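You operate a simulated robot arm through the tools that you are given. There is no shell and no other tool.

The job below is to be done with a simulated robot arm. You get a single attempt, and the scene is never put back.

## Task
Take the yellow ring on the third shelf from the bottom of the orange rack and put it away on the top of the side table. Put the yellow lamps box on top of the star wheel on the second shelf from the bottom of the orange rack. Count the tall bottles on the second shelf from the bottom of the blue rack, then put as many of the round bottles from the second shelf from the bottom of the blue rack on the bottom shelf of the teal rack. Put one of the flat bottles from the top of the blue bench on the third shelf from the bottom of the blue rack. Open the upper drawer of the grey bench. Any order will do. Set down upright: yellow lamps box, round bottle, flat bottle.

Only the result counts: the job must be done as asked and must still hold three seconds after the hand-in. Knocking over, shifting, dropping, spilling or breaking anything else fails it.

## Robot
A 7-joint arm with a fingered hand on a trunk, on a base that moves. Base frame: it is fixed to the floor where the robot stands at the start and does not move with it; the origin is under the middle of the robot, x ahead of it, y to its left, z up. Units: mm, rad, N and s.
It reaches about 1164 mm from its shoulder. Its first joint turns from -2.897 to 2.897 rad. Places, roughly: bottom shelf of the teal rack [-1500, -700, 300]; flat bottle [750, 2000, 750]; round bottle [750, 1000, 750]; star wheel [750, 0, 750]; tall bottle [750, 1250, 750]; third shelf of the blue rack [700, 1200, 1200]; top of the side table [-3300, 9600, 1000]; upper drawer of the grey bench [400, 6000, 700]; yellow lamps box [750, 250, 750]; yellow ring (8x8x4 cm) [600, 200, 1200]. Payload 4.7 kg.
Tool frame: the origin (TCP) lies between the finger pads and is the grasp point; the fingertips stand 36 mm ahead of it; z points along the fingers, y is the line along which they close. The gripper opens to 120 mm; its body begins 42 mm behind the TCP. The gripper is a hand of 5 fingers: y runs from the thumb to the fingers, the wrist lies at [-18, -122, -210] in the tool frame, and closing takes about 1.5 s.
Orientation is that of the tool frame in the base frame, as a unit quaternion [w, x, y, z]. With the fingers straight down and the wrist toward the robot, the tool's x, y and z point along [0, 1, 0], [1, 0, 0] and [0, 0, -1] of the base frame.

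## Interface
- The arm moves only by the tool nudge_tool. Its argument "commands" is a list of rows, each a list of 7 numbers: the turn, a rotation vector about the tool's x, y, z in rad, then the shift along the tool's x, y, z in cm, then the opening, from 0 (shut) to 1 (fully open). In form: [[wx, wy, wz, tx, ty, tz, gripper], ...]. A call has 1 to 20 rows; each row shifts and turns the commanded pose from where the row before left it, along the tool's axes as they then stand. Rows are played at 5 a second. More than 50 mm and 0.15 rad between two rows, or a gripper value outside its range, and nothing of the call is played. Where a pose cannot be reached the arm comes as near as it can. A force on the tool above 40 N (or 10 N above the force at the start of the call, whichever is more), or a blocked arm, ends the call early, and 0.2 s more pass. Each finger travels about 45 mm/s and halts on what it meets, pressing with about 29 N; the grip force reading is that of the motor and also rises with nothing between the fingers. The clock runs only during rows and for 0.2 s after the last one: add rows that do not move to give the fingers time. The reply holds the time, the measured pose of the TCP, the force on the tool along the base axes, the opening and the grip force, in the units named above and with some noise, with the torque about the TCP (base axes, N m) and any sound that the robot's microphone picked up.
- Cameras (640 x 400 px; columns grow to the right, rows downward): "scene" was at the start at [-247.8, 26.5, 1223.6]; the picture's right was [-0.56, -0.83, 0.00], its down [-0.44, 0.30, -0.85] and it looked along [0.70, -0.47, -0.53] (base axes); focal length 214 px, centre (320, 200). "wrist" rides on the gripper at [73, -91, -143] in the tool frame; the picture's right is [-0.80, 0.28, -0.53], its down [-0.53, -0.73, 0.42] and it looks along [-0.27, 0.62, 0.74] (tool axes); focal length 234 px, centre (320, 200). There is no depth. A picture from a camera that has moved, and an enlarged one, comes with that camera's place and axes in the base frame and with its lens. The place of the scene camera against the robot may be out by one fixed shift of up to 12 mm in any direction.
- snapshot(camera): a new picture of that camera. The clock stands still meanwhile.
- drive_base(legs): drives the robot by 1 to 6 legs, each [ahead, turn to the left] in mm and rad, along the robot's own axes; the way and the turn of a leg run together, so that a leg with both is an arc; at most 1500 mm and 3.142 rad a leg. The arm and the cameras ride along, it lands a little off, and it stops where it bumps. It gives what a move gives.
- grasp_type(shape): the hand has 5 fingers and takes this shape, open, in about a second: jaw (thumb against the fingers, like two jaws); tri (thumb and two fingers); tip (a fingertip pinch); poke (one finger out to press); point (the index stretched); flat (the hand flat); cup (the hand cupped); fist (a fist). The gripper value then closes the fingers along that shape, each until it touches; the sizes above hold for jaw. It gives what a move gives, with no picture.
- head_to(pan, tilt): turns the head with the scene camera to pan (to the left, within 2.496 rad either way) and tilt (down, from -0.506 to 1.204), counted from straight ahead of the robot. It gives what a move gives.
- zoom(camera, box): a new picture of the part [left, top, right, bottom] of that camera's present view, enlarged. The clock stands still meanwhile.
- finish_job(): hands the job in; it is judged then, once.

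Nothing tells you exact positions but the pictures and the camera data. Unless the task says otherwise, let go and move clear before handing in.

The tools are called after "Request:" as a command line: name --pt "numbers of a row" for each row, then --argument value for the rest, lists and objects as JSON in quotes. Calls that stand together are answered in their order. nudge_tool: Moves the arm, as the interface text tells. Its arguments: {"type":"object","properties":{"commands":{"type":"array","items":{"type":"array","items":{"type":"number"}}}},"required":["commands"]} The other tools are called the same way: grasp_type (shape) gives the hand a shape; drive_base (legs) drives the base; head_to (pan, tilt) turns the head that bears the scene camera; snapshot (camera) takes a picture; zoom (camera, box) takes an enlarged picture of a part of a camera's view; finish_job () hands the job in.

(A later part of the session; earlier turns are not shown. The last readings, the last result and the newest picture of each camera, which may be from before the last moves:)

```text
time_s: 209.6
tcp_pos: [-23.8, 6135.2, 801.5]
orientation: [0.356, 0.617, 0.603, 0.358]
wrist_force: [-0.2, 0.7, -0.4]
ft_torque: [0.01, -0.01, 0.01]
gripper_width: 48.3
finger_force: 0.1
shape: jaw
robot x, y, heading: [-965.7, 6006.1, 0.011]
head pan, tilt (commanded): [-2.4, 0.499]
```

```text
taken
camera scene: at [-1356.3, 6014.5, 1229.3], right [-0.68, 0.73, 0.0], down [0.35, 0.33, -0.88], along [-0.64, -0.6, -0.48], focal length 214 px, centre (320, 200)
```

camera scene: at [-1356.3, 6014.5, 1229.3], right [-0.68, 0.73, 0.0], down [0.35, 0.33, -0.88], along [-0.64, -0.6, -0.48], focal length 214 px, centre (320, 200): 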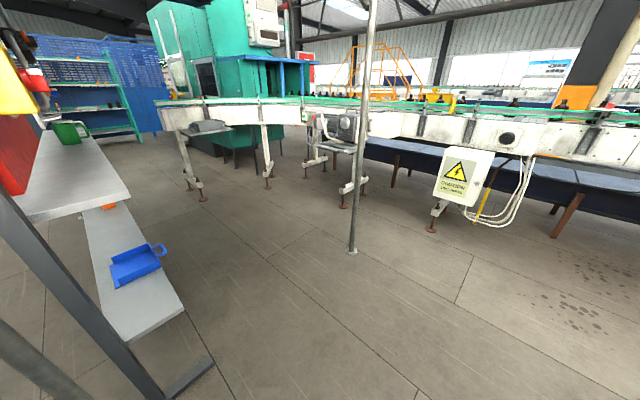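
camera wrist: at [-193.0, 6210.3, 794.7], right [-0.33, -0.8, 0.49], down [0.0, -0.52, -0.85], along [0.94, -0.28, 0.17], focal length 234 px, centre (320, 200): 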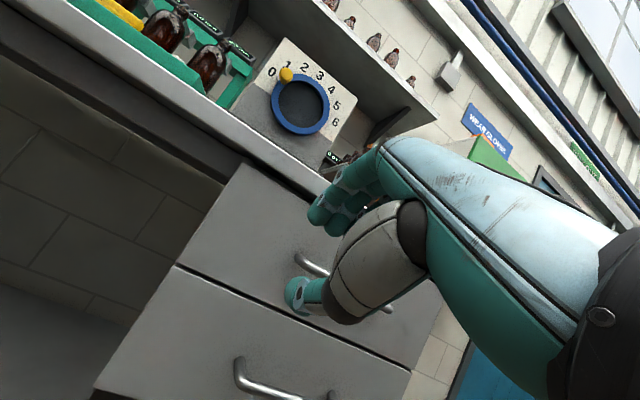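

The floor behind is clear. I'll do the sideways shift.

Request:
drive_base --legs '[[0, 0.4], [-420, 0], [0, -0.414], [387, 0]]'

Request:
head_to --pan 0.0 --tilt 0.45

Request:
zoom --camera "scene" --box '[220, 120, 400, 240]'

Request:
snapshot --camera "wrist"

```text
time_s: 216.6
tcp_pos: [-18.4, 5951.4, 802.6]
orientation: [0.359, 0.623, 0.598, 0.354]
wrist_force: [0.2, 0.2, 0.3]
ft_torque: [0.03, 0.07, 0.03]
gripper_width: 48.4
finger_force: 0.0
shape: jaw
robot x, y, heading: [-966.7, 5838.9, -0.004]
head pan, tilt (commanded): [-2.4, 0.499]
```

```text
time_s: 218.8
tcp_pos: [-18.0, 5951.8, 803.7]
orientation: [0.36, 0.623, 0.598, 0.354]
wrist_force: [0.1, 0.0, -0.2]
ft_torque: [-0.03, -0.01, -0.03]
gripper_width: 48.5
finger_force: 0.0
shape: jaw
robot x, y, heading: [-963.2, 5837.9, -0.007]
head pan, tilt (commanded): [0.0, 0.45]
```

```text
3.33 times, centred on (310, 180) of scene
camera zoom: at [-1193.8, 5913.8, 1233.8], right [-0.01, -1.0, 0.0], down [-0.44, 0.0, -0.9], along [0.9, -0.01, -0.44], focal length 715 px, centre (353, 267)
```

zoom: 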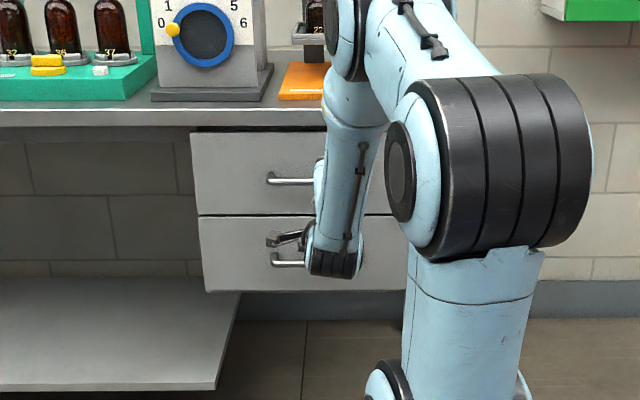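

```text
taken
camera wrist: at [-186.9, 6028.6, 794.7], right [-0.35, -0.8, 0.49], down [-0.01, -0.52, -0.85], along [0.94, -0.3, 0.17], focal length 234 px, centre (320, 200)
```

wrist: 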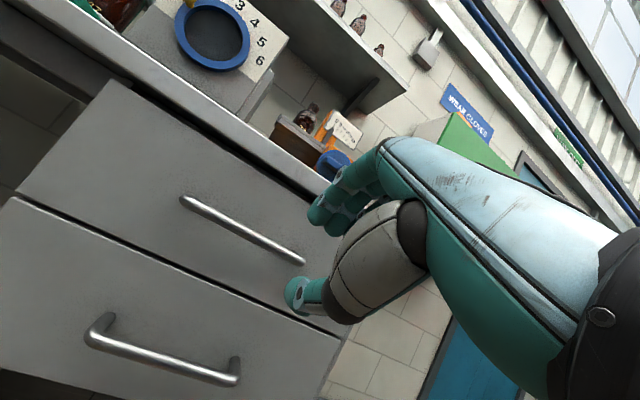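

Now the whole upper bar is in view at z≈760, y 5895–6076. I'll move to the pre-approach point.

Request:
nudge_tool --pt "0 0 0 1.7 1.27 2.37 0.4" --pt "0 0 0 1.7 1.27 2.37 0.4" --pt "0 0 0 1.7 1.27 2.37 0.4" --pt "0 0 0 0 0 0 0.4"

Request:
snapshot --camera "wrist"

Request:
zoom --camera "scene" --box '[220, 120, 400, 240]'

```text
time_s: 219.8
tcp_pos: [63.5, 6000.2, 800.7]
orientation: [0.359, 0.622, 0.599, 0.355]
wrist_force: [0.7, 0.3, -0.2]
ft_torque: [0.0, -0.01, 0.0]
gripper_width: 48.3
finger_force: 0.1
shape: jaw
robot x, y, heading: [-963.7, 5839.6, -0.005]
head pan, tilt (commanded): [0.0, 0.45]
```

```text
taken
camera wrist: at [-104.6, 6077.7, 793.9], right [-0.35, -0.8, 0.49], down [-0.01, -0.52, -0.85], along [0.94, -0.3, 0.17], focal length 234 px, centre (320, 200)
```

wrist: 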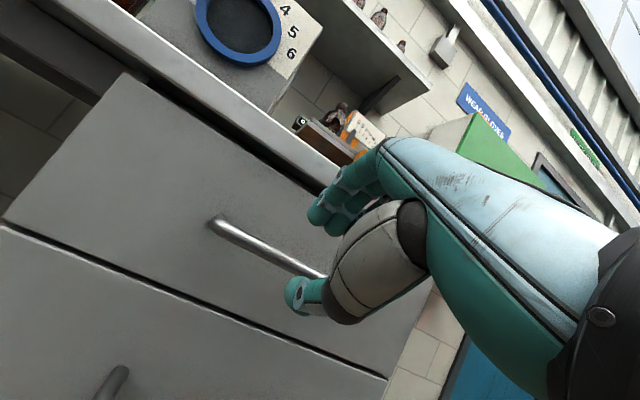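

```text
3.33 times, centred on (310, 180) of scene
camera zoom: at [-1193.8, 5913.8, 1233.8], right [-0.01, -1.0, 0.0], down [-0.44, 0.0, -0.9], along [0.9, -0.01, -0.44], focal length 715 px, centre (353, 267)
```

zoom: 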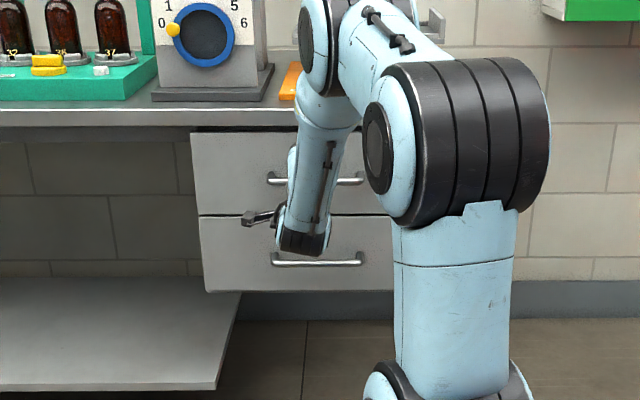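

Reachable now. I'll advance along the finger direction toward the bar in two steps.

Request:
nudge_tool --pt "0 0 0 0 0 2 0.4" --pt "0 0 0 0 0 2 0.4" --pt "0 0 0 0 0 0 0.4"

Request:
snapshot --camera "wrist"

Request:
zoom --camera "wrist" --box '[200, 150, 400, 320]'

```text
time_s: 220.6
tcp_pos: [99.8, 5999.3, 782.7]
orientation: [0.358, 0.622, 0.599, 0.355]
wrist_force: [0.0, 1.2, 0.1]
ft_torque: [-0.01, 0.0, -0.01]
gripper_width: 48.4
finger_force: 0.1
shape: jaw
robot x, y, heading: [-963.0, 5837.2, -0.007]
head pan, tilt (commanded): [0.0, 0.45]
```

```text
taken
camera wrist: at [-69.1, 6076.1, 774.4], right [-0.35, -0.8, 0.49], down [-0.01, -0.52, -0.85], along [0.94, -0.3, 0.17], focal length 234 px, centre (320, 200)
```

wrist: 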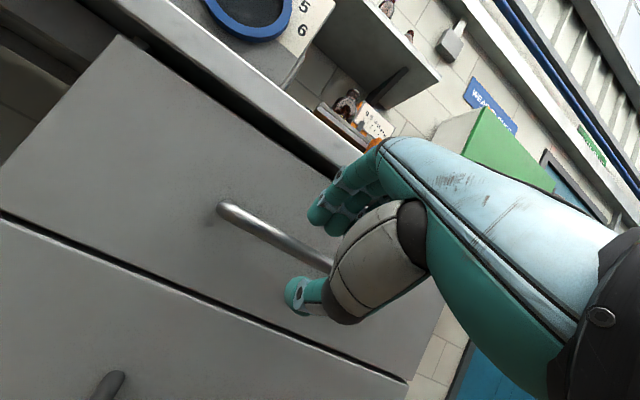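

```text
2.35 times, centred on (300, 235) of wrist
camera zoom: at [-69.1, 6076.1, 774.4], right [-0.35, -0.8, 0.49], down [-0.01, -0.52, -0.85], along [0.94, -0.3, 0.17], focal length 551 px, centre (367, 118)
```

zoom: 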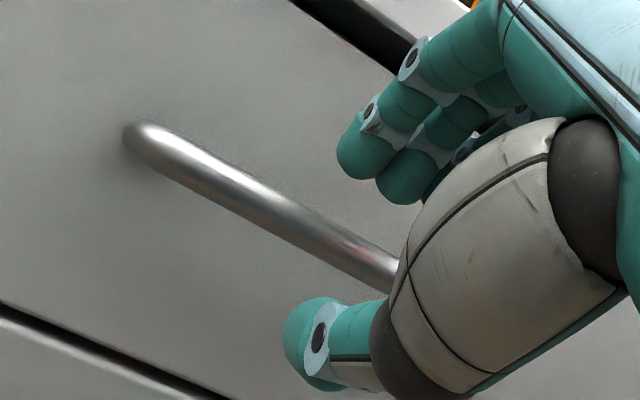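

The bar runs between fingertips and thumb. I'll advance further.

Request:
nudge_tool --pt "0 0 0 0 0 1.5 0.4" --pt "0 0 0 0 0 1.5 0.4" --pt "0 0 0 0 0 0 0.4"

Request:
zoom --camera "wrist" --box '[200, 150, 400, 320]'

```text
time_s: 221.4
tcp_pos: [126.7, 5997.3, 767.0]
orientation: [0.359, 0.622, 0.599, 0.355]
wrist_force: [0.9, -0.9, -0.9]
ft_torque: [0.02, -0.03, -0.02]
gripper_width: 48.3
finger_force: 0.1
shape: jaw
robot x, y, heading: [-963.7, 5837.8, -0.004]
head pan, tilt (commanded): [0.0, 0.45]
```

```text
2.35 times, centred on (300, 235) of wrist
camera zoom: at [-43.0, 6075.1, 759.4], right [-0.35, -0.8, 0.49], down [-0.01, -0.52, -0.85], along [0.94, -0.3, 0.17], focal length 551 px, centre (367, 118)
```

zoom: 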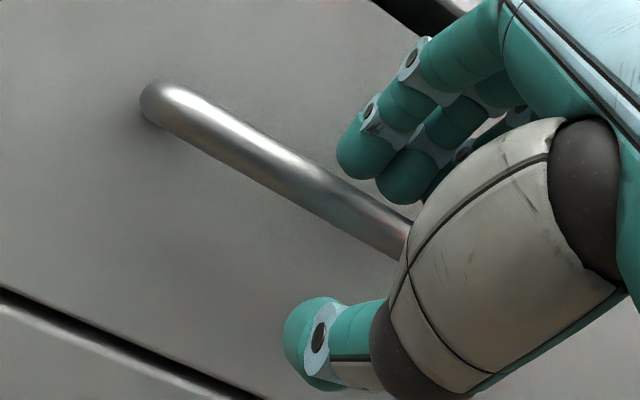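

The bar should be about 10 mm inside the fingertips. I'll advance 1 cm more and close the hand.

Request:
nudge_tool --pt "0 0 0 0 0 1 0.4" --pt "0 0 0 0 0 0 0.4"

Request:
nudge_tool --pt "0 0 0 0 0 0 0" --pt "0 0 0 0 0 0 0" --pt "0 0 0 0 0 0 0" --pt "0 0 0 0 0 0 0" --pt "0 0 0 0 0 0 0"

Request:
zoom --camera "wrist" --box '[200, 150, 400, 320]'

```text
time_s: 222.0
tcp_pos: [134.2, 5997.2, 762.6]
orientation: [0.359, 0.623, 0.598, 0.354]
wrist_force: [-0.5, 0.0, 0.2]
ft_torque: [-0.01, -0.01, 0.01]
gripper_width: 48.2
finger_force: 0.0
shape: jaw
robot x, y, heading: [-965.0, 5836.2, -0.002]
head pan, tilt (commanded): [0.0, 0.45]
```

```text
time_s: 223.2
tcp_pos: [134.2, 5998.0, 760.9]
orientation: [0.359, 0.624, 0.598, 0.353]
wrist_force: [5.5, 0.4, -3.8]
ft_torque: [-0.28, -0.06, -0.01]
gripper_width: 2.4
finger_force: 29.1
shape: jaw
robot x, y, heading: [-963.8, 5835.9, -0.003]
head pan, tilt (commanded): [0.0, 0.45]
```

```text
2.35 times, centred on (300, 235) of wrist
camera zoom: at [-34.8, 6075.0, 753.5], right [-0.35, -0.8, 0.49], down [-0.01, -0.52, -0.85], along [0.94, -0.3, 0.17], focal length 551 px, centre (367, 118)
```

zoom: 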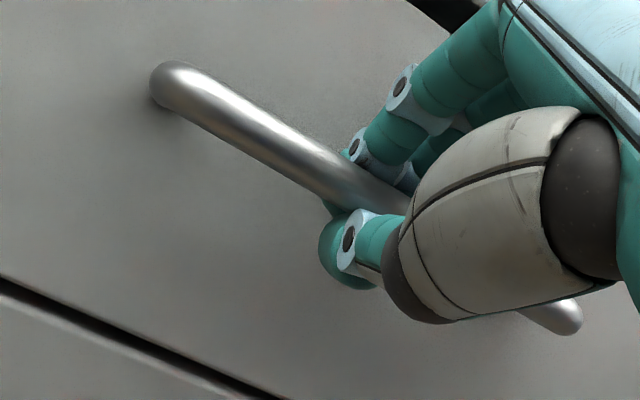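

The fingers wrap around the bar. Now I pull straight back along −x.

Request:
nudge_tool --pt "0 0 0 -0.05 -0.73 -1.31 0" --pt "0 0 0 -0.05 -0.73 -1.31 0" --pt "0 0 0 -0.05 -0.73 -1.31 0" --pt "0 0 0 -0.05 -0.73 -1.31 0" --pt "0 0 0 0 0 0 0"

Request:
zoom --camera "wrist" --box '[200, 150, 400, 320]'

Request:
zoom --camera "scene" --box '[220, 120, 400, 240]'

```text
time_s: 224.4
tcp_pos: [72.6, 5996.4, 761.3]
orientation: [0.357, 0.623, 0.599, 0.353]
wrist_force: [-0.8, -2.7, -8.5]
ft_torque: [-0.21, 0.08, -0.06]
gripper_width: 2.7
finger_force: 28.4
shape: jaw
robot x, y, heading: [-963.1, 5837.7, -0.002]
head pan, tilt (commanded): [0.0, 0.45]
```

```text
2.35 times, centred on (300, 235) of wrist
camera zoom: at [-95.2, 6074.9, 754.1], right [-0.35, -0.8, 0.49], down [-0.01, -0.52, -0.85], along [0.94, -0.3, 0.17], focal length 551 px, centre (367, 118)
```

zoom: 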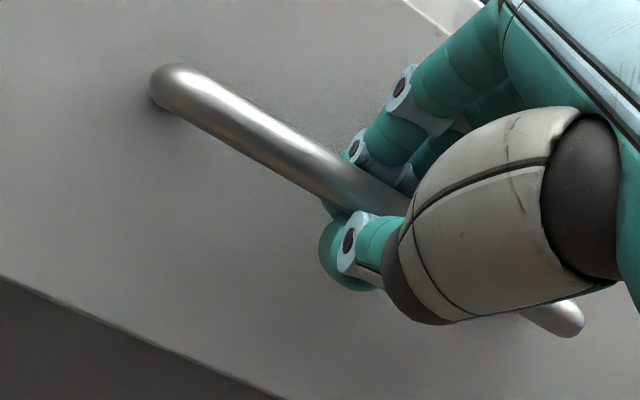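

```text
3.33 times, centred on (310, 180) of scene
camera zoom: at [-1193.4, 5913.8, 1233.9], right [-0.01, -1.0, 0.0], down [-0.44, 0.0, -0.9], along [0.9, -0.01, -0.44], focal length 715 px, centre (353, 267)
```

zoom: 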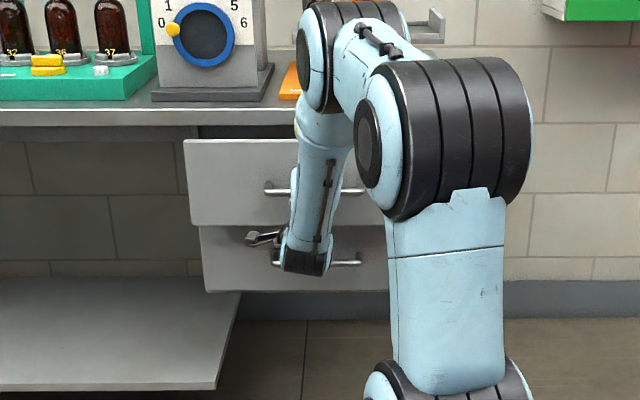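

The drawer is sliding open. I'll keep pulling.

Request:
nudge_tool --pt "0 0 0 -0.06 -0.98 -1.74 0" --pt "0 0 0 -0.06 -0.98 -1.74 0" --pt "0 0 0 -0.06 -0.98 -1.74 0" --pt "0 0 0 -0.06 -0.98 -1.74 0" --pt "0 0 0 -0.06 -0.98 -1.74 0" --pt "0 0 0 0 0 0 0"

Request:
zoom --camera "scene" --box '[220, 120, 400, 240]'

```text
time_s: 225.8
tcp_pos: [-25.6, 5997.8, 762.8]
orientation: [0.359, 0.623, 0.598, 0.354]
wrist_force: [1.3, -9.2, -11.7]
ft_torque: [-0.18, 0.19, -0.11]
gripper_width: 2.3
finger_force: 29.8
shape: jaw
robot x, y, heading: [-963.8, 5836.7, -0.007]
head pan, tilt (commanded): [0.0, 0.45]
```

```text
3.33 times, centred on (310, 180) of scene
camera zoom: at [-1193.3, 5913.6, 1233.9], right [-0.01, -1.0, 0.0], down [-0.44, 0.0, -0.9], along [0.9, -0.01, -0.44], focal length 715 px, centre (353, 267)
```

zoom: 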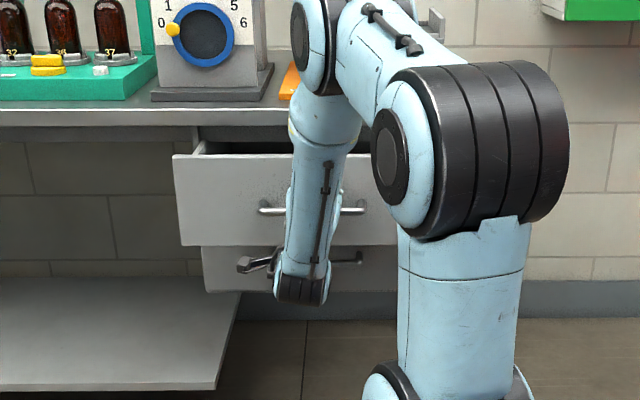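

The drawer is out about 160 mm. I'll continue pulling for another 100 mm or so.

Request:
nudge_tool --pt "0 0 0 -0.2 -1.06 -1.7 0" --pt "0 0 0 -0.1 -0.98 -1.74 0" --pt "0 0 0 -0.1 -0.98 -1.74 0" --pt "0 0 0 -0.1 -0.98 -1.74 0" --pt "0 0 0 -0.1 -0.98 -1.74 0" --pt "0 0 0 0 0 0 0"

Request:
zoom --camera "scene" --box '[220, 120, 400, 240]'

```text
time_s: 227.2
tcp_pos: [-126.6, 5995.9, 761.4]
orientation: [0.359, 0.623, 0.598, 0.354]
wrist_force: [-0.1, 2.6, -8.1]
ft_torque: [-0.21, 0.11, 0.1]
gripper_width: 2.5
finger_force: 28.6
shape: jaw
robot x, y, heading: [-963.1, 5836.2, -0.008]
head pan, tilt (commanded): [0.0, 0.45]
```

```text
3.33 times, centred on (310, 180) of scene
camera zoom: at [-1193.6, 5913.8, 1233.8], right [-0.01, -1.0, 0.0], down [-0.44, 0.0, -0.9], along [0.9, 0.0, -0.44], focal length 715 px, centre (353, 267)
```

zoom: 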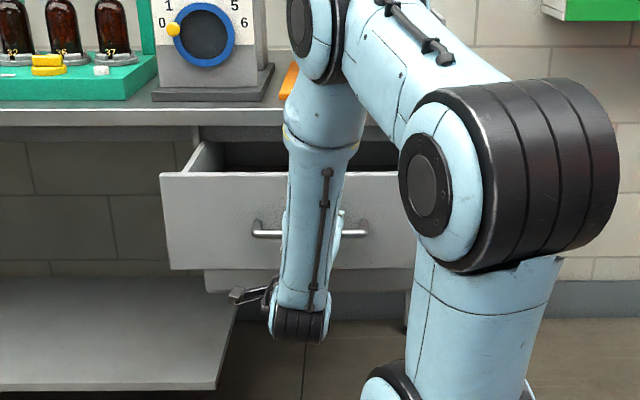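

Out about 260 mm. A bit more, watching for the end stop.

Request:
nudge_tool --pt "0 0 0 -0.06 -0.98 -1.74 0" --pt "0 0 0 -0.06 -0.98 -1.74 0" --pt "0 0 0 -0.06 -0.98 -1.74 0" --pt "0 0 0 0 0 0 0"

Request:
zoom --camera "scene" --box '[220, 120, 400, 240]'

```text
time_s: 228.2
tcp_pos: [-186.9, 5995.3, 761.9]
orientation: [0.359, 0.623, 0.598, 0.354]
wrist_force: [-0.3, 3.3, -8.6]
ft_torque: [-0.18, 0.12, 0.1]
gripper_width: 2.6
finger_force: 29.1
shape: jaw
robot x, y, heading: [-968.5, 5836.1, -0.003]
head pan, tilt (commanded): [0.0, 0.45]
```

```text
3.33 times, centred on (310, 180) of scene
camera zoom: at [-1193.5, 5913.9, 1233.8], right [-0.01, -1.0, 0.0], down [-0.44, 0.0, -0.9], along [0.9, -0.01, -0.44], focal length 715 px, centre (353, 267)
```

zoom: 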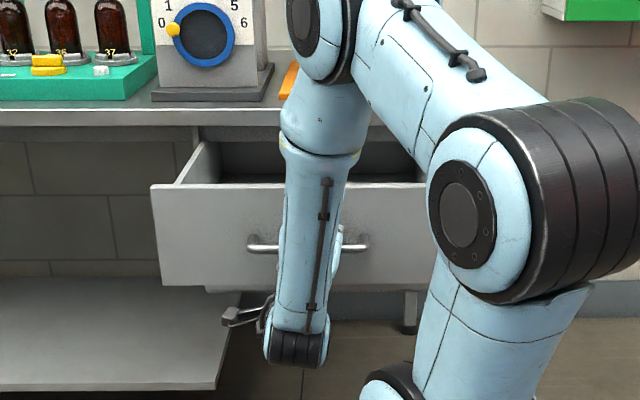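

Out about 320 mm and still moving freely. I'll pull a bit more to find the stop.

Request:
nudge_tool --pt "0 0 0 -0.06 -0.98 -1.74 0" --pt "0 0 0 -0.06 -0.98 -1.74 0" --pt "0 0 0 0 0 0 0"

Request:
nudge_tool --pt "0 0 0 -0.06 -0.98 -1.74 0" --pt "0 0 0 -0.06 -0.98 -1.74 0" --pt "0 0 0 0 0 0 0"

Request:
zoom --camera "scene" --box '[220, 120, 400, 240]'

```text
time_s: 229.0
tcp_pos: [-225.9, 5994.4, 760.7]
orientation: [0.359, 0.623, 0.598, 0.354]
wrist_force: [-0.4, 0.2, -10.1]
ft_torque: [-0.2, 0.2, 0.03]
gripper_width: 2.5
finger_force: 29.3
shape: jaw
robot x, y, heading: [-965.7, 5835.3, -0.002]
head pan, tilt (commanded): [0.0, 0.45]
```

```text
time_s: 229.8
tcp_pos: [-264.4, 5995.5, 761.6]
orientation: [0.358, 0.623, 0.598, 0.355]
wrist_force: [34.1, -2.6, -18.8]
ft_torque: [-0.13, 0.3, 0.26]
gripper_width: 2.0
finger_force: 29.0
shape: jaw
robot x, y, heading: [-962.2, 5836.8, -0.008]
head pan, tilt (commanded): [0.0, 0.45]
```

```text
3.33 times, centred on (310, 180) of scene
camera zoom: at [-1192.0, 5914.0, 1234.1], right [-0.01, -1.0, 0.0], down [-0.44, 0.0, -0.9], along [0.9, -0.01, -0.44], focal length 715 px, centre (353, 267)
```

zoom: 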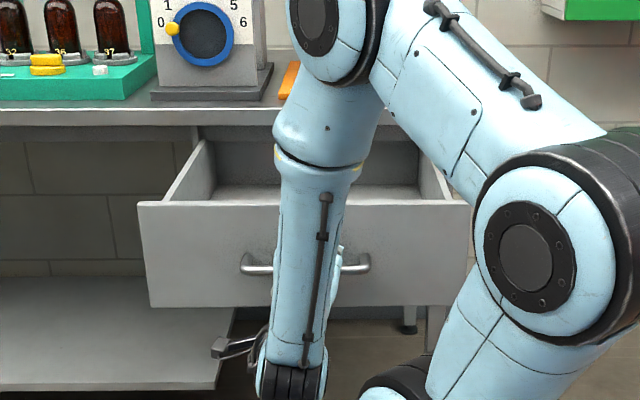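

The drawer has reached its stop, fully open. I'll relax the pull and open the hand as before.

Request:
nudge_tool --pt "0 0 0 0 0.17 0.3 0" --pt "0 0 0 0 0 0 0" --pt "0 0 0 0 0 0 0.4" --pt "0 0 0 0 0 0 0.4" --pt "0 0 0 0 0 0 0.4" --pt "0 0 0 0 0 0 0.4" --pt "0 0 0 0 0 0 0.4"

Request:
zoom --camera "wrist" --box '[200, 150, 400, 320]'

```text
time_s: 231.4
tcp_pos: [-262.6, 5995.6, 761.9]
orientation: [0.36, 0.623, 0.597, 0.354]
wrist_force: [0.0, 0.5, 0.5]
ft_torque: [0.02, -0.01, -0.01]
gripper_width: 47.6
finger_force: 0.1
shape: jaw
robot x, y, heading: [-964.7, 5836.9, -0.01]
head pan, tilt (commanded): [0.0, 0.45]
```

```text
2.35 times, centred on (300, 235) of wrist
camera zoom: at [-431.4, 6072.9, 754.4], right [-0.35, -0.8, 0.49], down [-0.01, -0.52, -0.85], along [0.94, -0.3, 0.17], focal length 551 px, centre (367, 118)
```

zoom: 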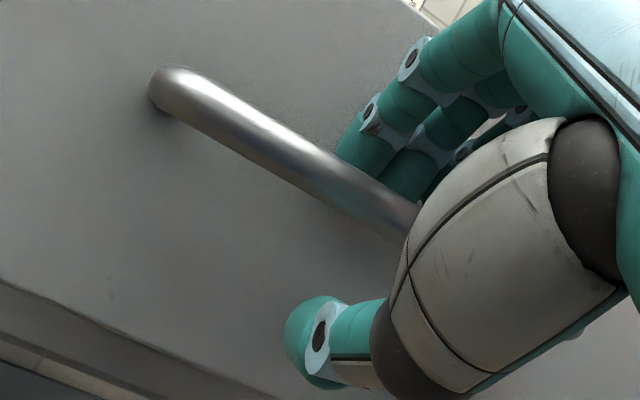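

The bar is free between the fingers. I'll slide the hand back out along the finger direction, then back the base away.

Request:
nudge_tool --pt "0 0 0 0 0 -1.5 0.4" --pt "0 0 0 0 0 -2 0.4" --pt "0 0 0 0 0 -2 0.4" --pt "0 0 0 0 0 0 0.4"

Request:
snapshot --camera "wrist"

```text
time_s: 232.4
tcp_pos: [-309.8, 5995.1, 789.2]
orientation: [0.359, 0.623, 0.598, 0.354]
wrist_force: [-0.8, 0.4, -0.1]
ft_torque: [0.02, 0.01, 0.01]
gripper_width: 47.5
finger_force: 0.1
shape: jaw
robot x, y, heading: [-966.7, 5837.2, -0.003]
head pan, tilt (commanded): [0.0, 0.45]
```

```text
taken
camera wrist: at [-479.2, 6074.0, 781.1], right [-0.35, -0.8, 0.49], down [-0.01, -0.52, -0.85], along [0.94, -0.3, 0.17], focal length 234 px, centre (320, 200)
```

wrist: 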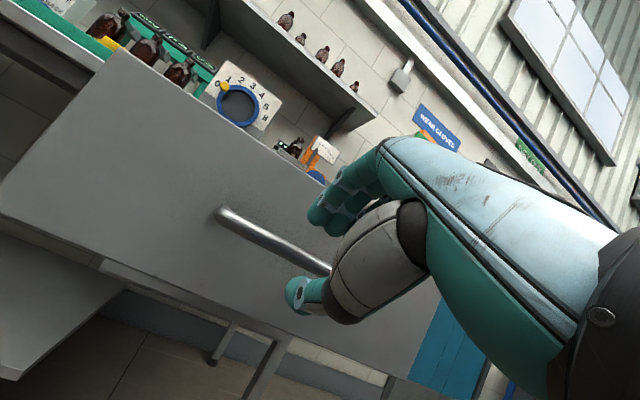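

The hand is clear of the handle and the drawer stays open. I'll back off, bring the arm up to its travel pose, and head for the blue bench.

Request:
drive_base --legs '[[-200, 0]]'

Request:
nudge_tool --pt "0 0 0 0 2.9 -1.64 0.4" --pt "0 0 0 0 2.9 -1.64 0.4" --pt "0 0 0 0 2.9 -1.64 0.4" --pt "0.148 0 0 0 0 0 0.4" --pt "0.148 0 0 0 0 0 0.4" --pt "0.148 0 0 0 0 0 0.4" --pt "0.148 0 0 0 0 0 0.4" --pt "0.148 0 0 0 0 0 1" --pt "0.148 0 0 0 0 0 1" --pt "0.148 0 0 0 0 0 1" --pt "0 0 0 0 0 -4.5 1" --pt "0 0 0 0 0 -4.5 1" --pt "0 0 0 0 0 -4.5 1" --pt "0 0 0 0 0 -4.5 1" --pt "0 0 0 0 0 -4.5 1" --pt "0 0 0 0 0 -4.5 1" --pt "0 0 0 0 0 0 1"

Request:
snapshot --camera "scene"

```text
time_s: 234.0
tcp_pos: [-509.5, 5996.9, 788.3]
orientation: [0.359, 0.622, 0.598, 0.355]
wrist_force: [0.1, -0.7, -0.5]
ft_torque: [0.02, -0.05, 0.0]
gripper_width: 47.8
finger_force: 0.0
shape: jaw
robot x, y, heading: [-1164.9, 5837.6, -0.003]
head pan, tilt (commanded): [0.0, 0.45]
```

```text
time_s: 237.6
tcp_pos: [-516.4, 5991.7, 1159.0]
orientation: [0.004, 0.719, 0.695, 0.012]
wrist_force: [-0.4, 0.1, 0.6]
ft_torque: [-0.03, 0.01, 0.01]
gripper_width: 119.8
finger_force: 0.1
shape: jaw
robot x, y, heading: [-1163.4, 5836.3, -0.003]
head pan, tilt (commanded): [0.0, 0.45]
```

```text
taken
camera scene: at [-1393.3, 5914.6, 1233.8], right [0.0, -1.0, 0.0], down [-0.44, 0.0, -0.9], along [0.9, 0.0, -0.44], focal length 214 px, centre (320, 200)
```

scene: 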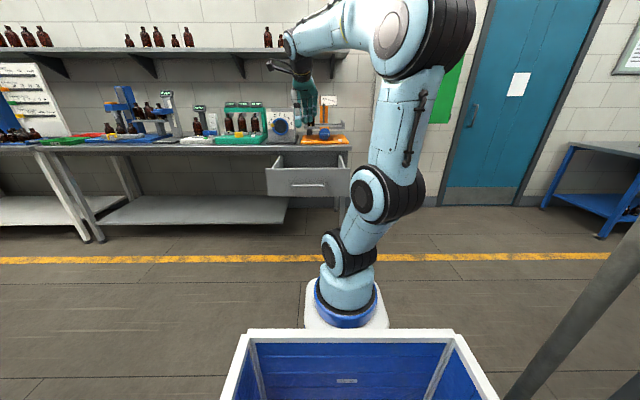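

The drawer is fully open. I'll drive forward past the canopy post diagonally, then go down the corridor to the blue bench.

Request:
drive_base --legs '[[200, 0], [0, -0.89], [820, 0], [0, -0.678]]'

Request:
head_to --pan 0.0 --tilt 0.3

Request:
snapshot --camera "scene"

```text
time_s: 247.2
tcp_pos: [-282.9, 4565.5, 1159.9]
orientation: [0.009, 1.0, -0.009, 0.007]
wrist_force: [-0.6, 0.3, 0.1]
ft_torque: [0.01, -0.01, 0.0]
gripper_width: 119.5
finger_force: 0.0
shape: jaw
robot x, y, heading: [-445.1, 5211.3, -1.557]
head pan, tilt (commanded): [0.0, 0.45]
```

```text
time_s: 247.9
tcp_pos: [-282.4, 4564.8, 1159.5]
orientation: [0.01, 1.0, -0.008, 0.007]
wrist_force: [0.1, -0.3, 0.4]
ft_torque: [-0.03, -0.03, 0.0]
gripper_width: 119.8
finger_force: 0.1
shape: jaw
robot x, y, heading: [-446.3, 5211.0, -1.559]
head pan, tilt (commanded): [0.0, 0.3]
```

```text
taken
camera scene: at [-361.2, 5442.0, 1247.7], right [-1.0, -0.01, 0.0], down [0.0, 0.3, -0.96], along [0.01, -0.95, -0.3], focal length 214 px, centre (320, 200)
```

scene: 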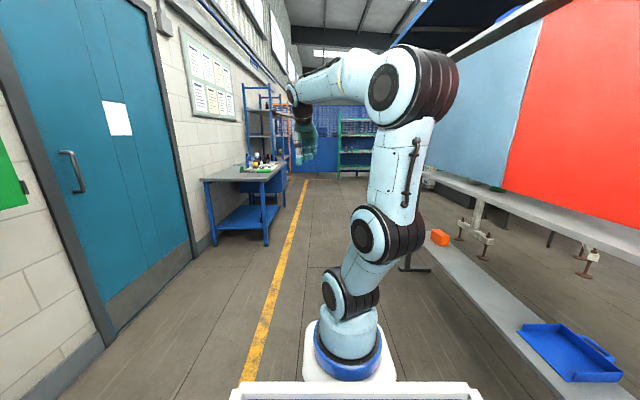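

The corridor is clear down to the blue bench on the left. I'll drive on and turn to face it.

Request:
drive_base --legs '[[0, -0.012], [1500, 0], [1500, 0], [200, 0], [0, 1.5708]]'

Request:
head_to --pan 0.0 --tilt 0.45

Request:
snapshot --camera "scene"

Request:
snapshot --camera "wrist"

```text
time_s: 267.7
tcp_pos: [177.0, 2162.3, 1158.6]
orientation: [0.003, 0.723, 0.691, 0.011]
wrist_force: [-0.5, 0.3, 0.4]
ft_torque: [0.01, 0.02, -0.02]
gripper_width: 119.6
finger_force: 0.1
shape: jaw
robot x, y, heading: [-472.0, 2019.2, -0.018]
head pan, tilt (commanded): [0.0, 0.3]
```

```text
time_s: 268.4
tcp_pos: [175.6, 2163.1, 1158.0]
orientation: [0.004, 0.723, 0.691, 0.012]
wrist_force: [-0.2, 0.2, 0.0]
ft_torque: [-0.02, 0.02, -0.03]
gripper_width: 119.8
finger_force: 0.1
shape: jaw
robot x, y, heading: [-472.0, 2021.9, -0.015]
head pan, tilt (commanded): [0.0, 0.45]
```

```text
taken
camera scene: at [-700.7, 2096.4, 1233.8], right [-0.02, -1.0, 0.0], down [-0.43, 0.01, -0.9], along [0.9, -0.02, -0.43], focal length 214 px, centre (320, 200)
```

scene: 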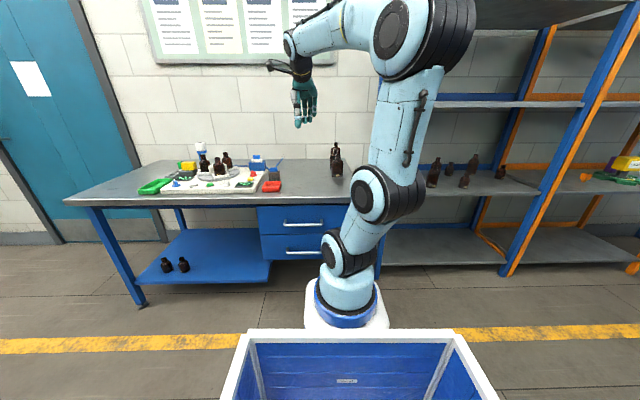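

```text
taken
camera wrist: at [84.3, 2237.4, 1302.0], right [0.23, -0.82, 0.52], down [-0.75, -0.49, -0.45], along [0.62, -0.29, -0.73], focal length 234 px, centre (320, 200)
```

wrist: 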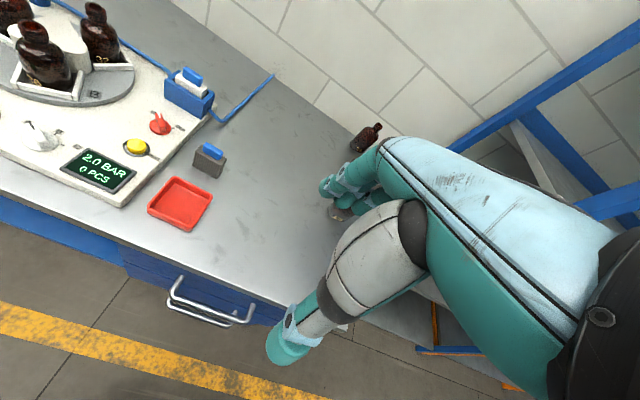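

The flat bottles stand at the right end of the blue bench. I'll zoom in on them.

Request:
zoom --camera "scene" --box '[290, 120, 410, 200]'

Request:
zoom --camera "scene" --box '[410, 140, 530, 220]'

```text
5.00 times, centred on (350, 160) of scene
camera zoom: at [-700.7, 2096.4, 1233.8], right [-0.02, -1.0, 0.0], down [-0.43, 0.01, -0.9], along [0.9, -0.02, -0.43], focal length 1072 px, centre (170, 400)
```

zoom: 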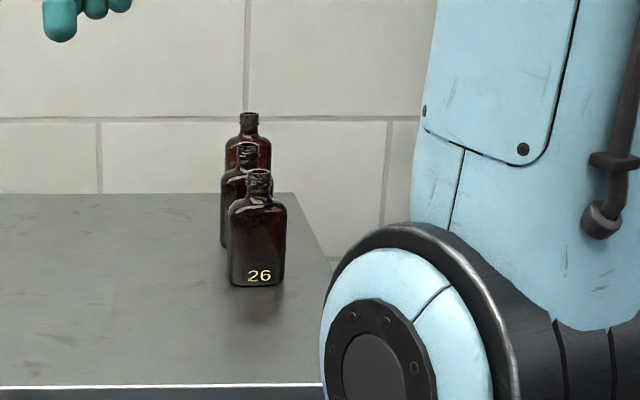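

```text
5.00 times, centred on (470, 180) of scene
camera zoom: at [-700.7, 2096.4, 1233.8], right [-0.02, -1.0, 0.0], down [-0.43, 0.01, -0.9], along [0.9, -0.02, -0.43], focal length 1072 px, centre (-430, 300)
```

zoom: 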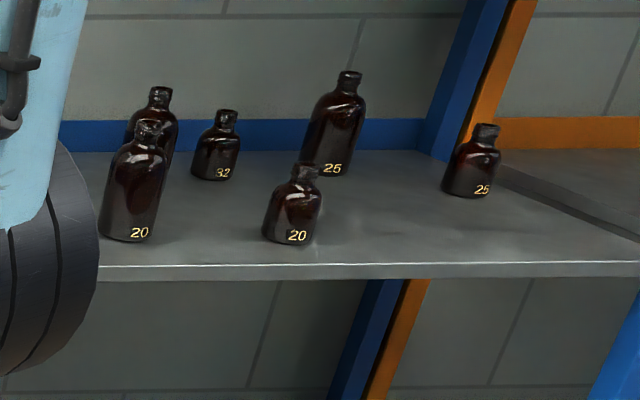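

There are three flat bottles in a line (26 nearest, at about (495, 1972), bench top z≈800). I recount three tall and four round bottles on the rack shelf. I'll level the hand and move closer to see bottle 26.

Request:
nudge_tool --pt "0.023 -0.011 -0.045 -3.2 0.6 3 1" --pt "0 0 0 -3.2 0.6 3 1" --pt "0 0 0 -3.2 0.6 3 1" --pt "0 0 0 -3.2 0.6 3 1" --pt "0 0 0 -3.2 0.6 3 1" --pt "0 0 0 -3.2 0.6 3 1" --pt "0 0 0 0 0 0 1"

Request:
snapshot --camera "wrist"

Request:
snapshot --camera "scene"

```text
time_s: 270.0
tcp_pos: [211.3, 1970.9, 977.7]
orientation: [-0.001, 0.708, 0.707, -0.001]
wrist_force: [-0.3, -0.1, -0.1]
ft_torque: [0.04, 0.02, 0.01]
gripper_width: 119.6
finger_force: 0.2
shape: jaw
robot x, y, heading: [-471.0, 2017.5, -0.016]
head pan, tilt (commanded): [0.0, 0.45]
```

```text
taken
camera wrist: at [118.6, 2043.3, 1122.4], right [0.28, -0.8, 0.52], down [-0.73, -0.53, -0.42], along [0.62, -0.27, -0.74], focal length 234 px, centre (320, 200)
```

wrist: 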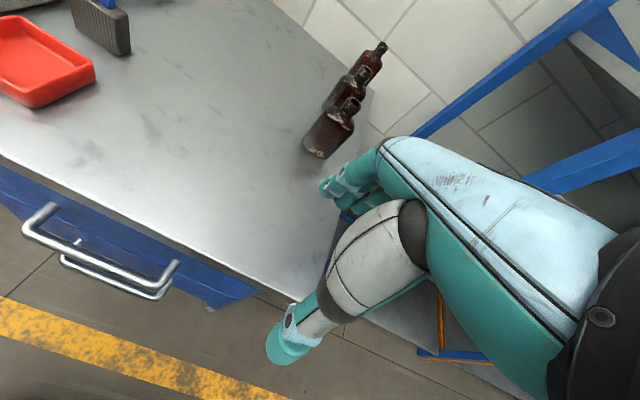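

```text
taken
camera scene: at [-700.7, 2096.4, 1233.8], right [-0.02, -1.0, 0.0], down [-0.44, 0.01, -0.9], along [0.9, -0.02, -0.44], focal length 214 px, centre (320, 200)
```

scene: 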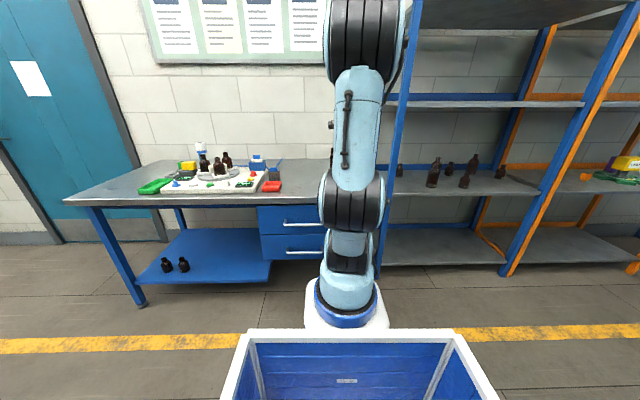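

Request:
zoom --camera "wrist" --box '[270, 20, 430, 180]'

```text
2.50 times, centred on (350, 100) of wrist
camera zoom: at [118.6, 2043.3, 1122.4], right [0.28, -0.8, 0.52], down [-0.73, -0.53, -0.42], along [0.62, -0.27, -0.74], focal length 585 px, centre (245, 450)
```

zoom: 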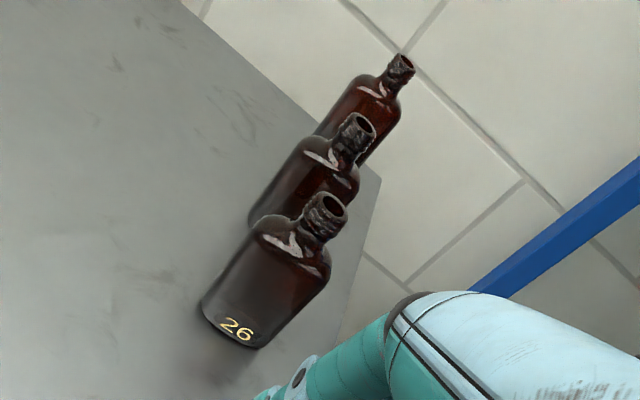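

Bottle 26's broad face is square to the robot, front face at x≈490, centre y≈1976, top near z 930. I'll raise a bit, move over it and then come down around it.

Request:
nudge_tool --pt "0 0 0 0 0 -3.5 1" --pt "0 0 0 0.2 4.2 0 1" --pt "0 0 0 0.2 4.2 0 1" --pt "0 0 0 0.2 4.2 0 1" --pt "0 0 0 0.2 4.2 0 1" --pt "0 0 0 0.2 4.2 0 1" --pt "0 0 0 0.2 4.2 0 1" --pt "0 0 0 0.2 4.2 0 1" --pt "0 0 0 0 0 0 1"

Request:
snapshot --camera "wrist"

Request:
snapshot --camera "scene"

```text
time_s: 272.0
tcp_pos: [505.1, 1983.3, 1015.2]
orientation: [-0.002, 0.707, 0.707, 0.0]
wrist_force: [0.4, 0.0, -0.9]
ft_torque: [-0.02, 0.0, 0.01]
gripper_width: 120.0
finger_force: 0.0
shape: jaw
robot x, y, heading: [-471.8, 2017.7, -0.019]
head pan, tilt (commanded): [0.0, 0.45]
```

```text
taken
camera wrist: at [414.0, 2056.3, 1158.0], right [0.28, -0.8, 0.52], down [-0.73, -0.53, -0.42], along [0.62, -0.27, -0.74], focal length 234 px, centre (320, 200)
```

wrist: 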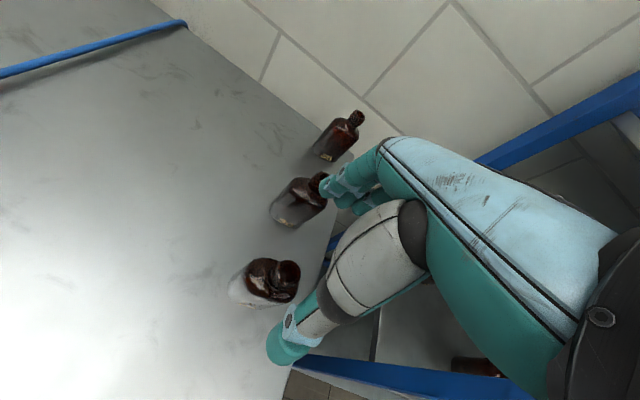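

```text
taken
camera scene: at [-700.6, 2096.4, 1233.8], right [-0.02, -1.0, 0.0], down [-0.44, 0.01, -0.9], along [0.9, -0.02, -0.44], focal length 214 px, centre (320, 200)
```

scene: 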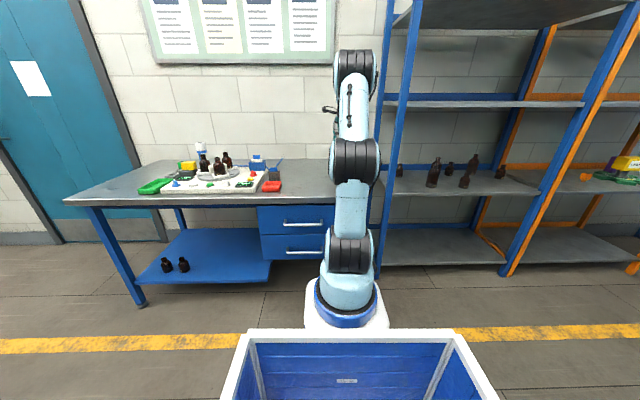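

Request:
zoom --camera "wrist" --box '[210, 150, 370, 370]'

```text
1.82 times, centred on (290, 260) of wrist
camera zoom: at [414.0, 2056.3, 1158.0], right [0.28, -0.8, 0.52], down [-0.73, -0.53, -0.42], along [0.62, -0.27, -0.74], focal length 426 px, centre (374, 91)
```

zoom: 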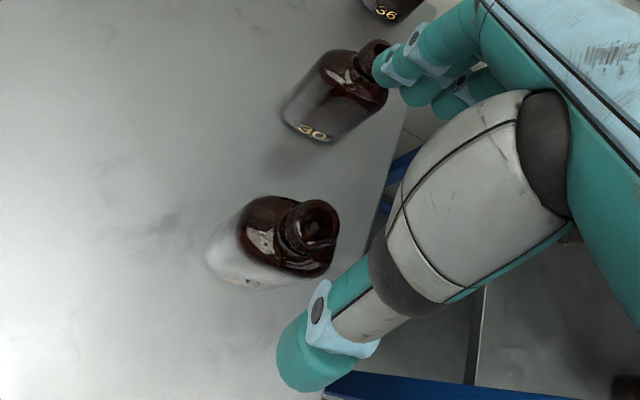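

The bottle is centred between thumb and fingers. I'll descend around it.

Request:
nudge_tool --pt "0 0 0 0 0 3 1" --pt "0 0 0 0 0 3 1" --pt "0 0 0 0 0 2.5 1" --pt "0 0 0 0 0 0 1"

Request:
zoom --camera "wrist" --box '[210, 150, 370, 370]'

```text
time_s: 273.0
tcp_pos: [505.4, 1985.5, 928.6]
orientation: [0.0, 0.707, 0.707, -0.001]
wrist_force: [-0.3, 0.2, -0.5]
ft_torque: [0.02, -0.01, 0.02]
gripper_width: 120.2
finger_force: 0.1
shape: jaw
robot x, y, heading: [-471.1, 2017.6, -0.021]
head pan, tilt (commanded): [0.0, 0.45]
```

```text
1.82 times, centred on (290, 260) of wrist
camera zoom: at [413.1, 2057.6, 1072.3], right [0.28, -0.8, 0.52], down [-0.73, -0.53, -0.42], along [0.62, -0.27, -0.74], focal length 426 px, centre (374, 91)
```

zoom: 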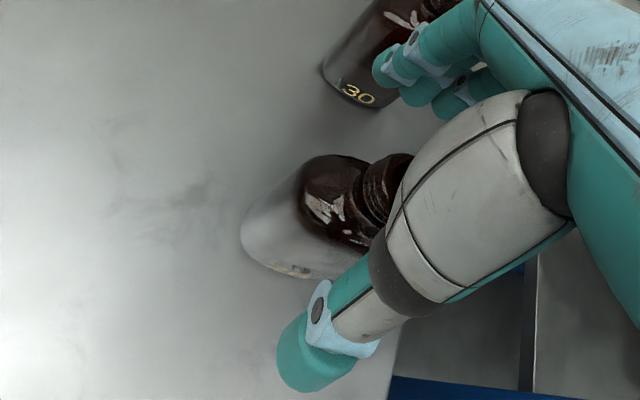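

Request:
nudge_tool --pt "0 0 0 0 0 1.5 1" --pt "0 0 0 0 0 1.2 1" --pt "0 0 0 0 0 0 1"

Request:
zoom --camera "wrist" --box '[210, 150, 370, 370]'

```text
time_s: 273.8
tcp_pos: [505.6, 1985.0, 900.8]
orientation: [-0.001, 0.707, 0.708, -0.001]
wrist_force: [-0.3, -0.3, 0.1]
ft_torque: [-0.04, 0.0, -0.02]
gripper_width: 119.6
finger_force: 0.0
shape: jaw
robot x, y, heading: [-473.8, 2016.7, -0.019]
head pan, tilt (commanded): [0.0, 0.45]
```

```text
1.82 times, centred on (290, 260) of wrist
camera zoom: at [413.1, 2057.0, 1045.3], right [0.28, -0.8, 0.52], down [-0.73, -0.53, -0.42], along [0.62, -0.27, -0.74], focal length 426 px, centre (374, 91)
```

zoom: 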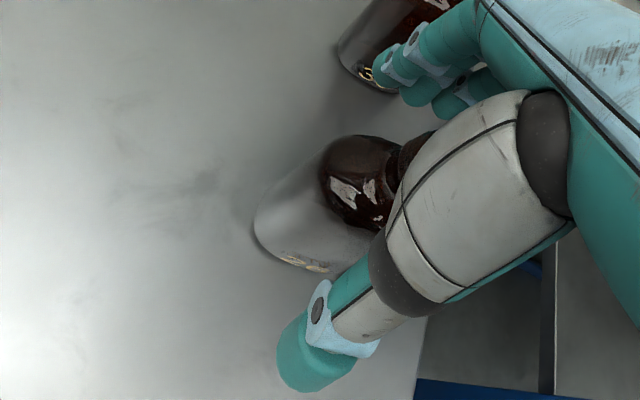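

The bottle top is at z≈925, so I have a little room left. I'll go 8 mm lower and close on the bottle.

Request:
nudge_tool --pt "0 0 0 0 0 0.8 1" --pt "0 0 0 0 0 0 1"

Request:
nudge_tool --pt "0 0 0 0 0 0 0.5" --pt "0 0 0 0 0 0 0.3" --pt "0 0 0 0 0 0 0.1" --pt "0 0 0 0 0 0 0" --pt "0 0 0 0 0 0 0" --pt "0 0 0 0 0 0 0" --pt "0 0 0 0 0 0 0" --pt "0 0 0 0 0 0 0" --pt "0 0 0 0 0 0 0" --pt "0 0 0 0 0 0 0"

Request:
zoom --camera "wrist" --box '[210, 150, 370, 370]'

```text
time_s: 274.4
tcp_pos: [506.6, 1984.6, 892.4]
orientation: [-0.001, 0.707, 0.707, 0.0]
wrist_force: [-0.3, -0.2, 0.9]
ft_torque: [-0.01, 0.02, 0.0]
gripper_width: 119.8
finger_force: 0.0
shape: jaw
robot x, y, heading: [-474.8, 2018.7, -0.018]
head pan, tilt (commanded): [0.0, 0.45]
```

```text
time_s: 276.6
tcp_pos: [505.4, 1985.8, 891.9]
orientation: [-0.001, 0.707, 0.707, 0.0]
wrist_force: [0.8, 0.2, 0.0]
ft_torque: [0.01, -0.02, 0.04]
gripper_width: 39.8
finger_force: 28.9
shape: jaw
robot x, y, heading: [-469.6, 2016.4, -0.024]
head pan, tilt (commanded): [0.0, 0.45]
```

```text
1.82 times, centred on (290, 260) of wrist
camera zoom: at [413.1, 2056.8, 1037.4], right [0.28, -0.8, 0.52], down [-0.73, -0.53, -0.42], along [0.62, -0.27, -0.74], focal length 426 px, centre (374, 91)
```

zoom: 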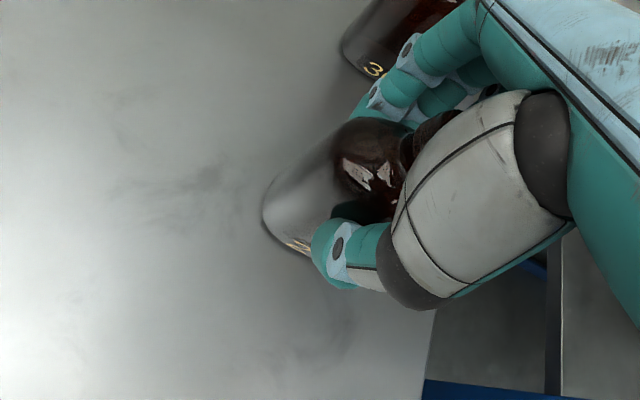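

Gripped at 40 mm. I'll lift slowly and check.

Request:
nudge_tool --pt "0 0 0 0 0 -1 0" --pt "0 0 0 0 0 -1.5 0" --pt "0 0 0 0 0 -2 0" --pt "0 0 0 0 0 0 0"

Request:
snapshot --camera "wrist"

Request:
zoom --camera "scene" --box '[290, 120, 410, 200]'

```text
time_s: 277.6
tcp_pos: [505.5, 1984.3, 938.4]
orientation: [-0.001, 0.707, 0.707, 0.0]
wrist_force: [0.3, 0.8, -0.9]
ft_torque: [0.03, -0.01, 0.02]
gripper_width: 40.1
finger_force: 29.2
shape: jaw
robot x, y, heading: [-471.1, 2020.2, -0.017]
head pan, tilt (commanded): [0.0, 0.45]
```

```text
taken
camera wrist: at [412.9, 2056.5, 1082.4], right [0.28, -0.8, 0.52], down [-0.73, -0.53, -0.42], along [0.62, -0.27, -0.74], focal length 234 px, centre (320, 200)
```

wrist: 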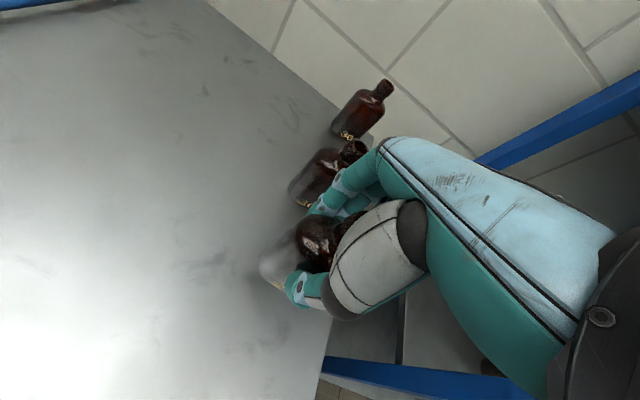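

```text
5.00 times, centred on (350, 160) of scene
camera zoom: at [-700.6, 2096.4, 1233.8], right [-0.02, -1.0, 0.0], down [-0.44, 0.01, -0.9], along [0.9, -0.02, -0.44], focal length 1072 px, centre (170, 400)
```

zoom: 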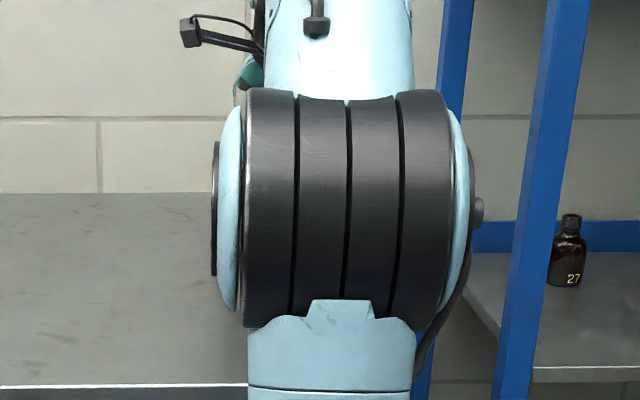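

The bottle is in hand and the others are undisturbed. I'll raise it clear and retract to the travel pose.

Request:
nudge_tool --pt "0 0 0 0 0 -3.5 0" --pt "0 0 0 0 0 -3.5 0" --pt "0 0 0 0 0 -3.5 0" --pt "0 0 0 0 0 -3.5 0" --pt "0 0 0 0 0 -3.5 0" --pt "0 0 0 0 -4 0 0" --pt "0 0 0 0.5 -4 0 0" --pt "0 0 0 0.5 -4 0 0" --pt "0 0 0 1 -4 0 0" --pt "0 0 0 1 -4 0 0" --pt "0 0 0 1 -4 0 0" --pt "0 0 0 1 -4 0 0" --pt "0 0 0 1 -4 0 0" --pt "0 0 0 1 -4 0 0" --pt "0 0 0 1 -4 0 0" --pt "0 0 0 1 -4 0 0" --pt "0 0 0 1 -4 0 0" --pt "0 0 0 0 0 0 0"

Request:
snapshot --camera "wrist"

Request:
snapshot --camera "scene"

```text
time_s: 281.4
tcp_pos: [25.8, 2084.5, 1113.3]
orientation: [-0.001, 0.708, 0.707, 0.0]
wrist_force: [-0.3, 0.7, -0.6]
ft_torque: [-0.01, -0.02, 0.0]
gripper_width: 39.9
finger_force: 28.9
shape: jaw
robot x, y, heading: [-472.5, 2020.0, -0.018]
head pan, tilt (commanded): [0.0, 0.45]
```

```text
taken
camera wrist: at [-66.2, 2156.5, 1257.7], right [0.28, -0.8, 0.52], down [-0.73, -0.53, -0.42], along [0.62, -0.27, -0.74], focal length 234 px, centre (320, 200)
```

wrist: 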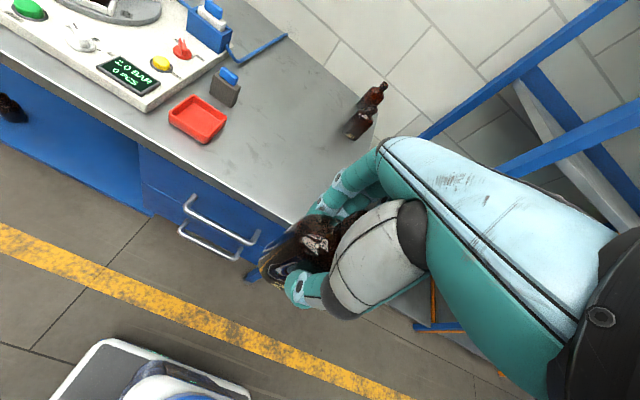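

```text
taken
camera scene: at [-700.6, 2096.4, 1233.8], right [-0.02, -1.0, 0.0], down [-0.44, 0.01, -0.9], along [0.9, -0.02, -0.44], focal length 214 px, centre (320, 200)
```

scene: 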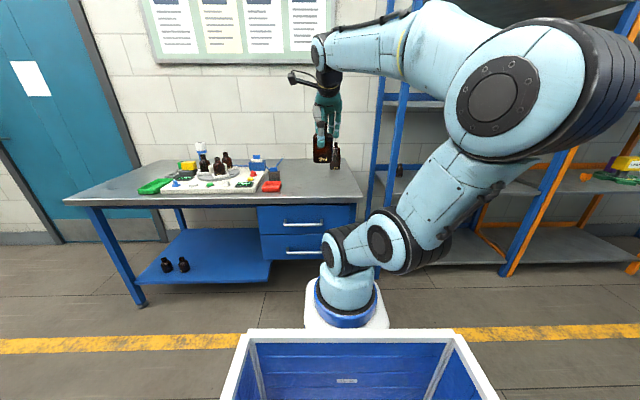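

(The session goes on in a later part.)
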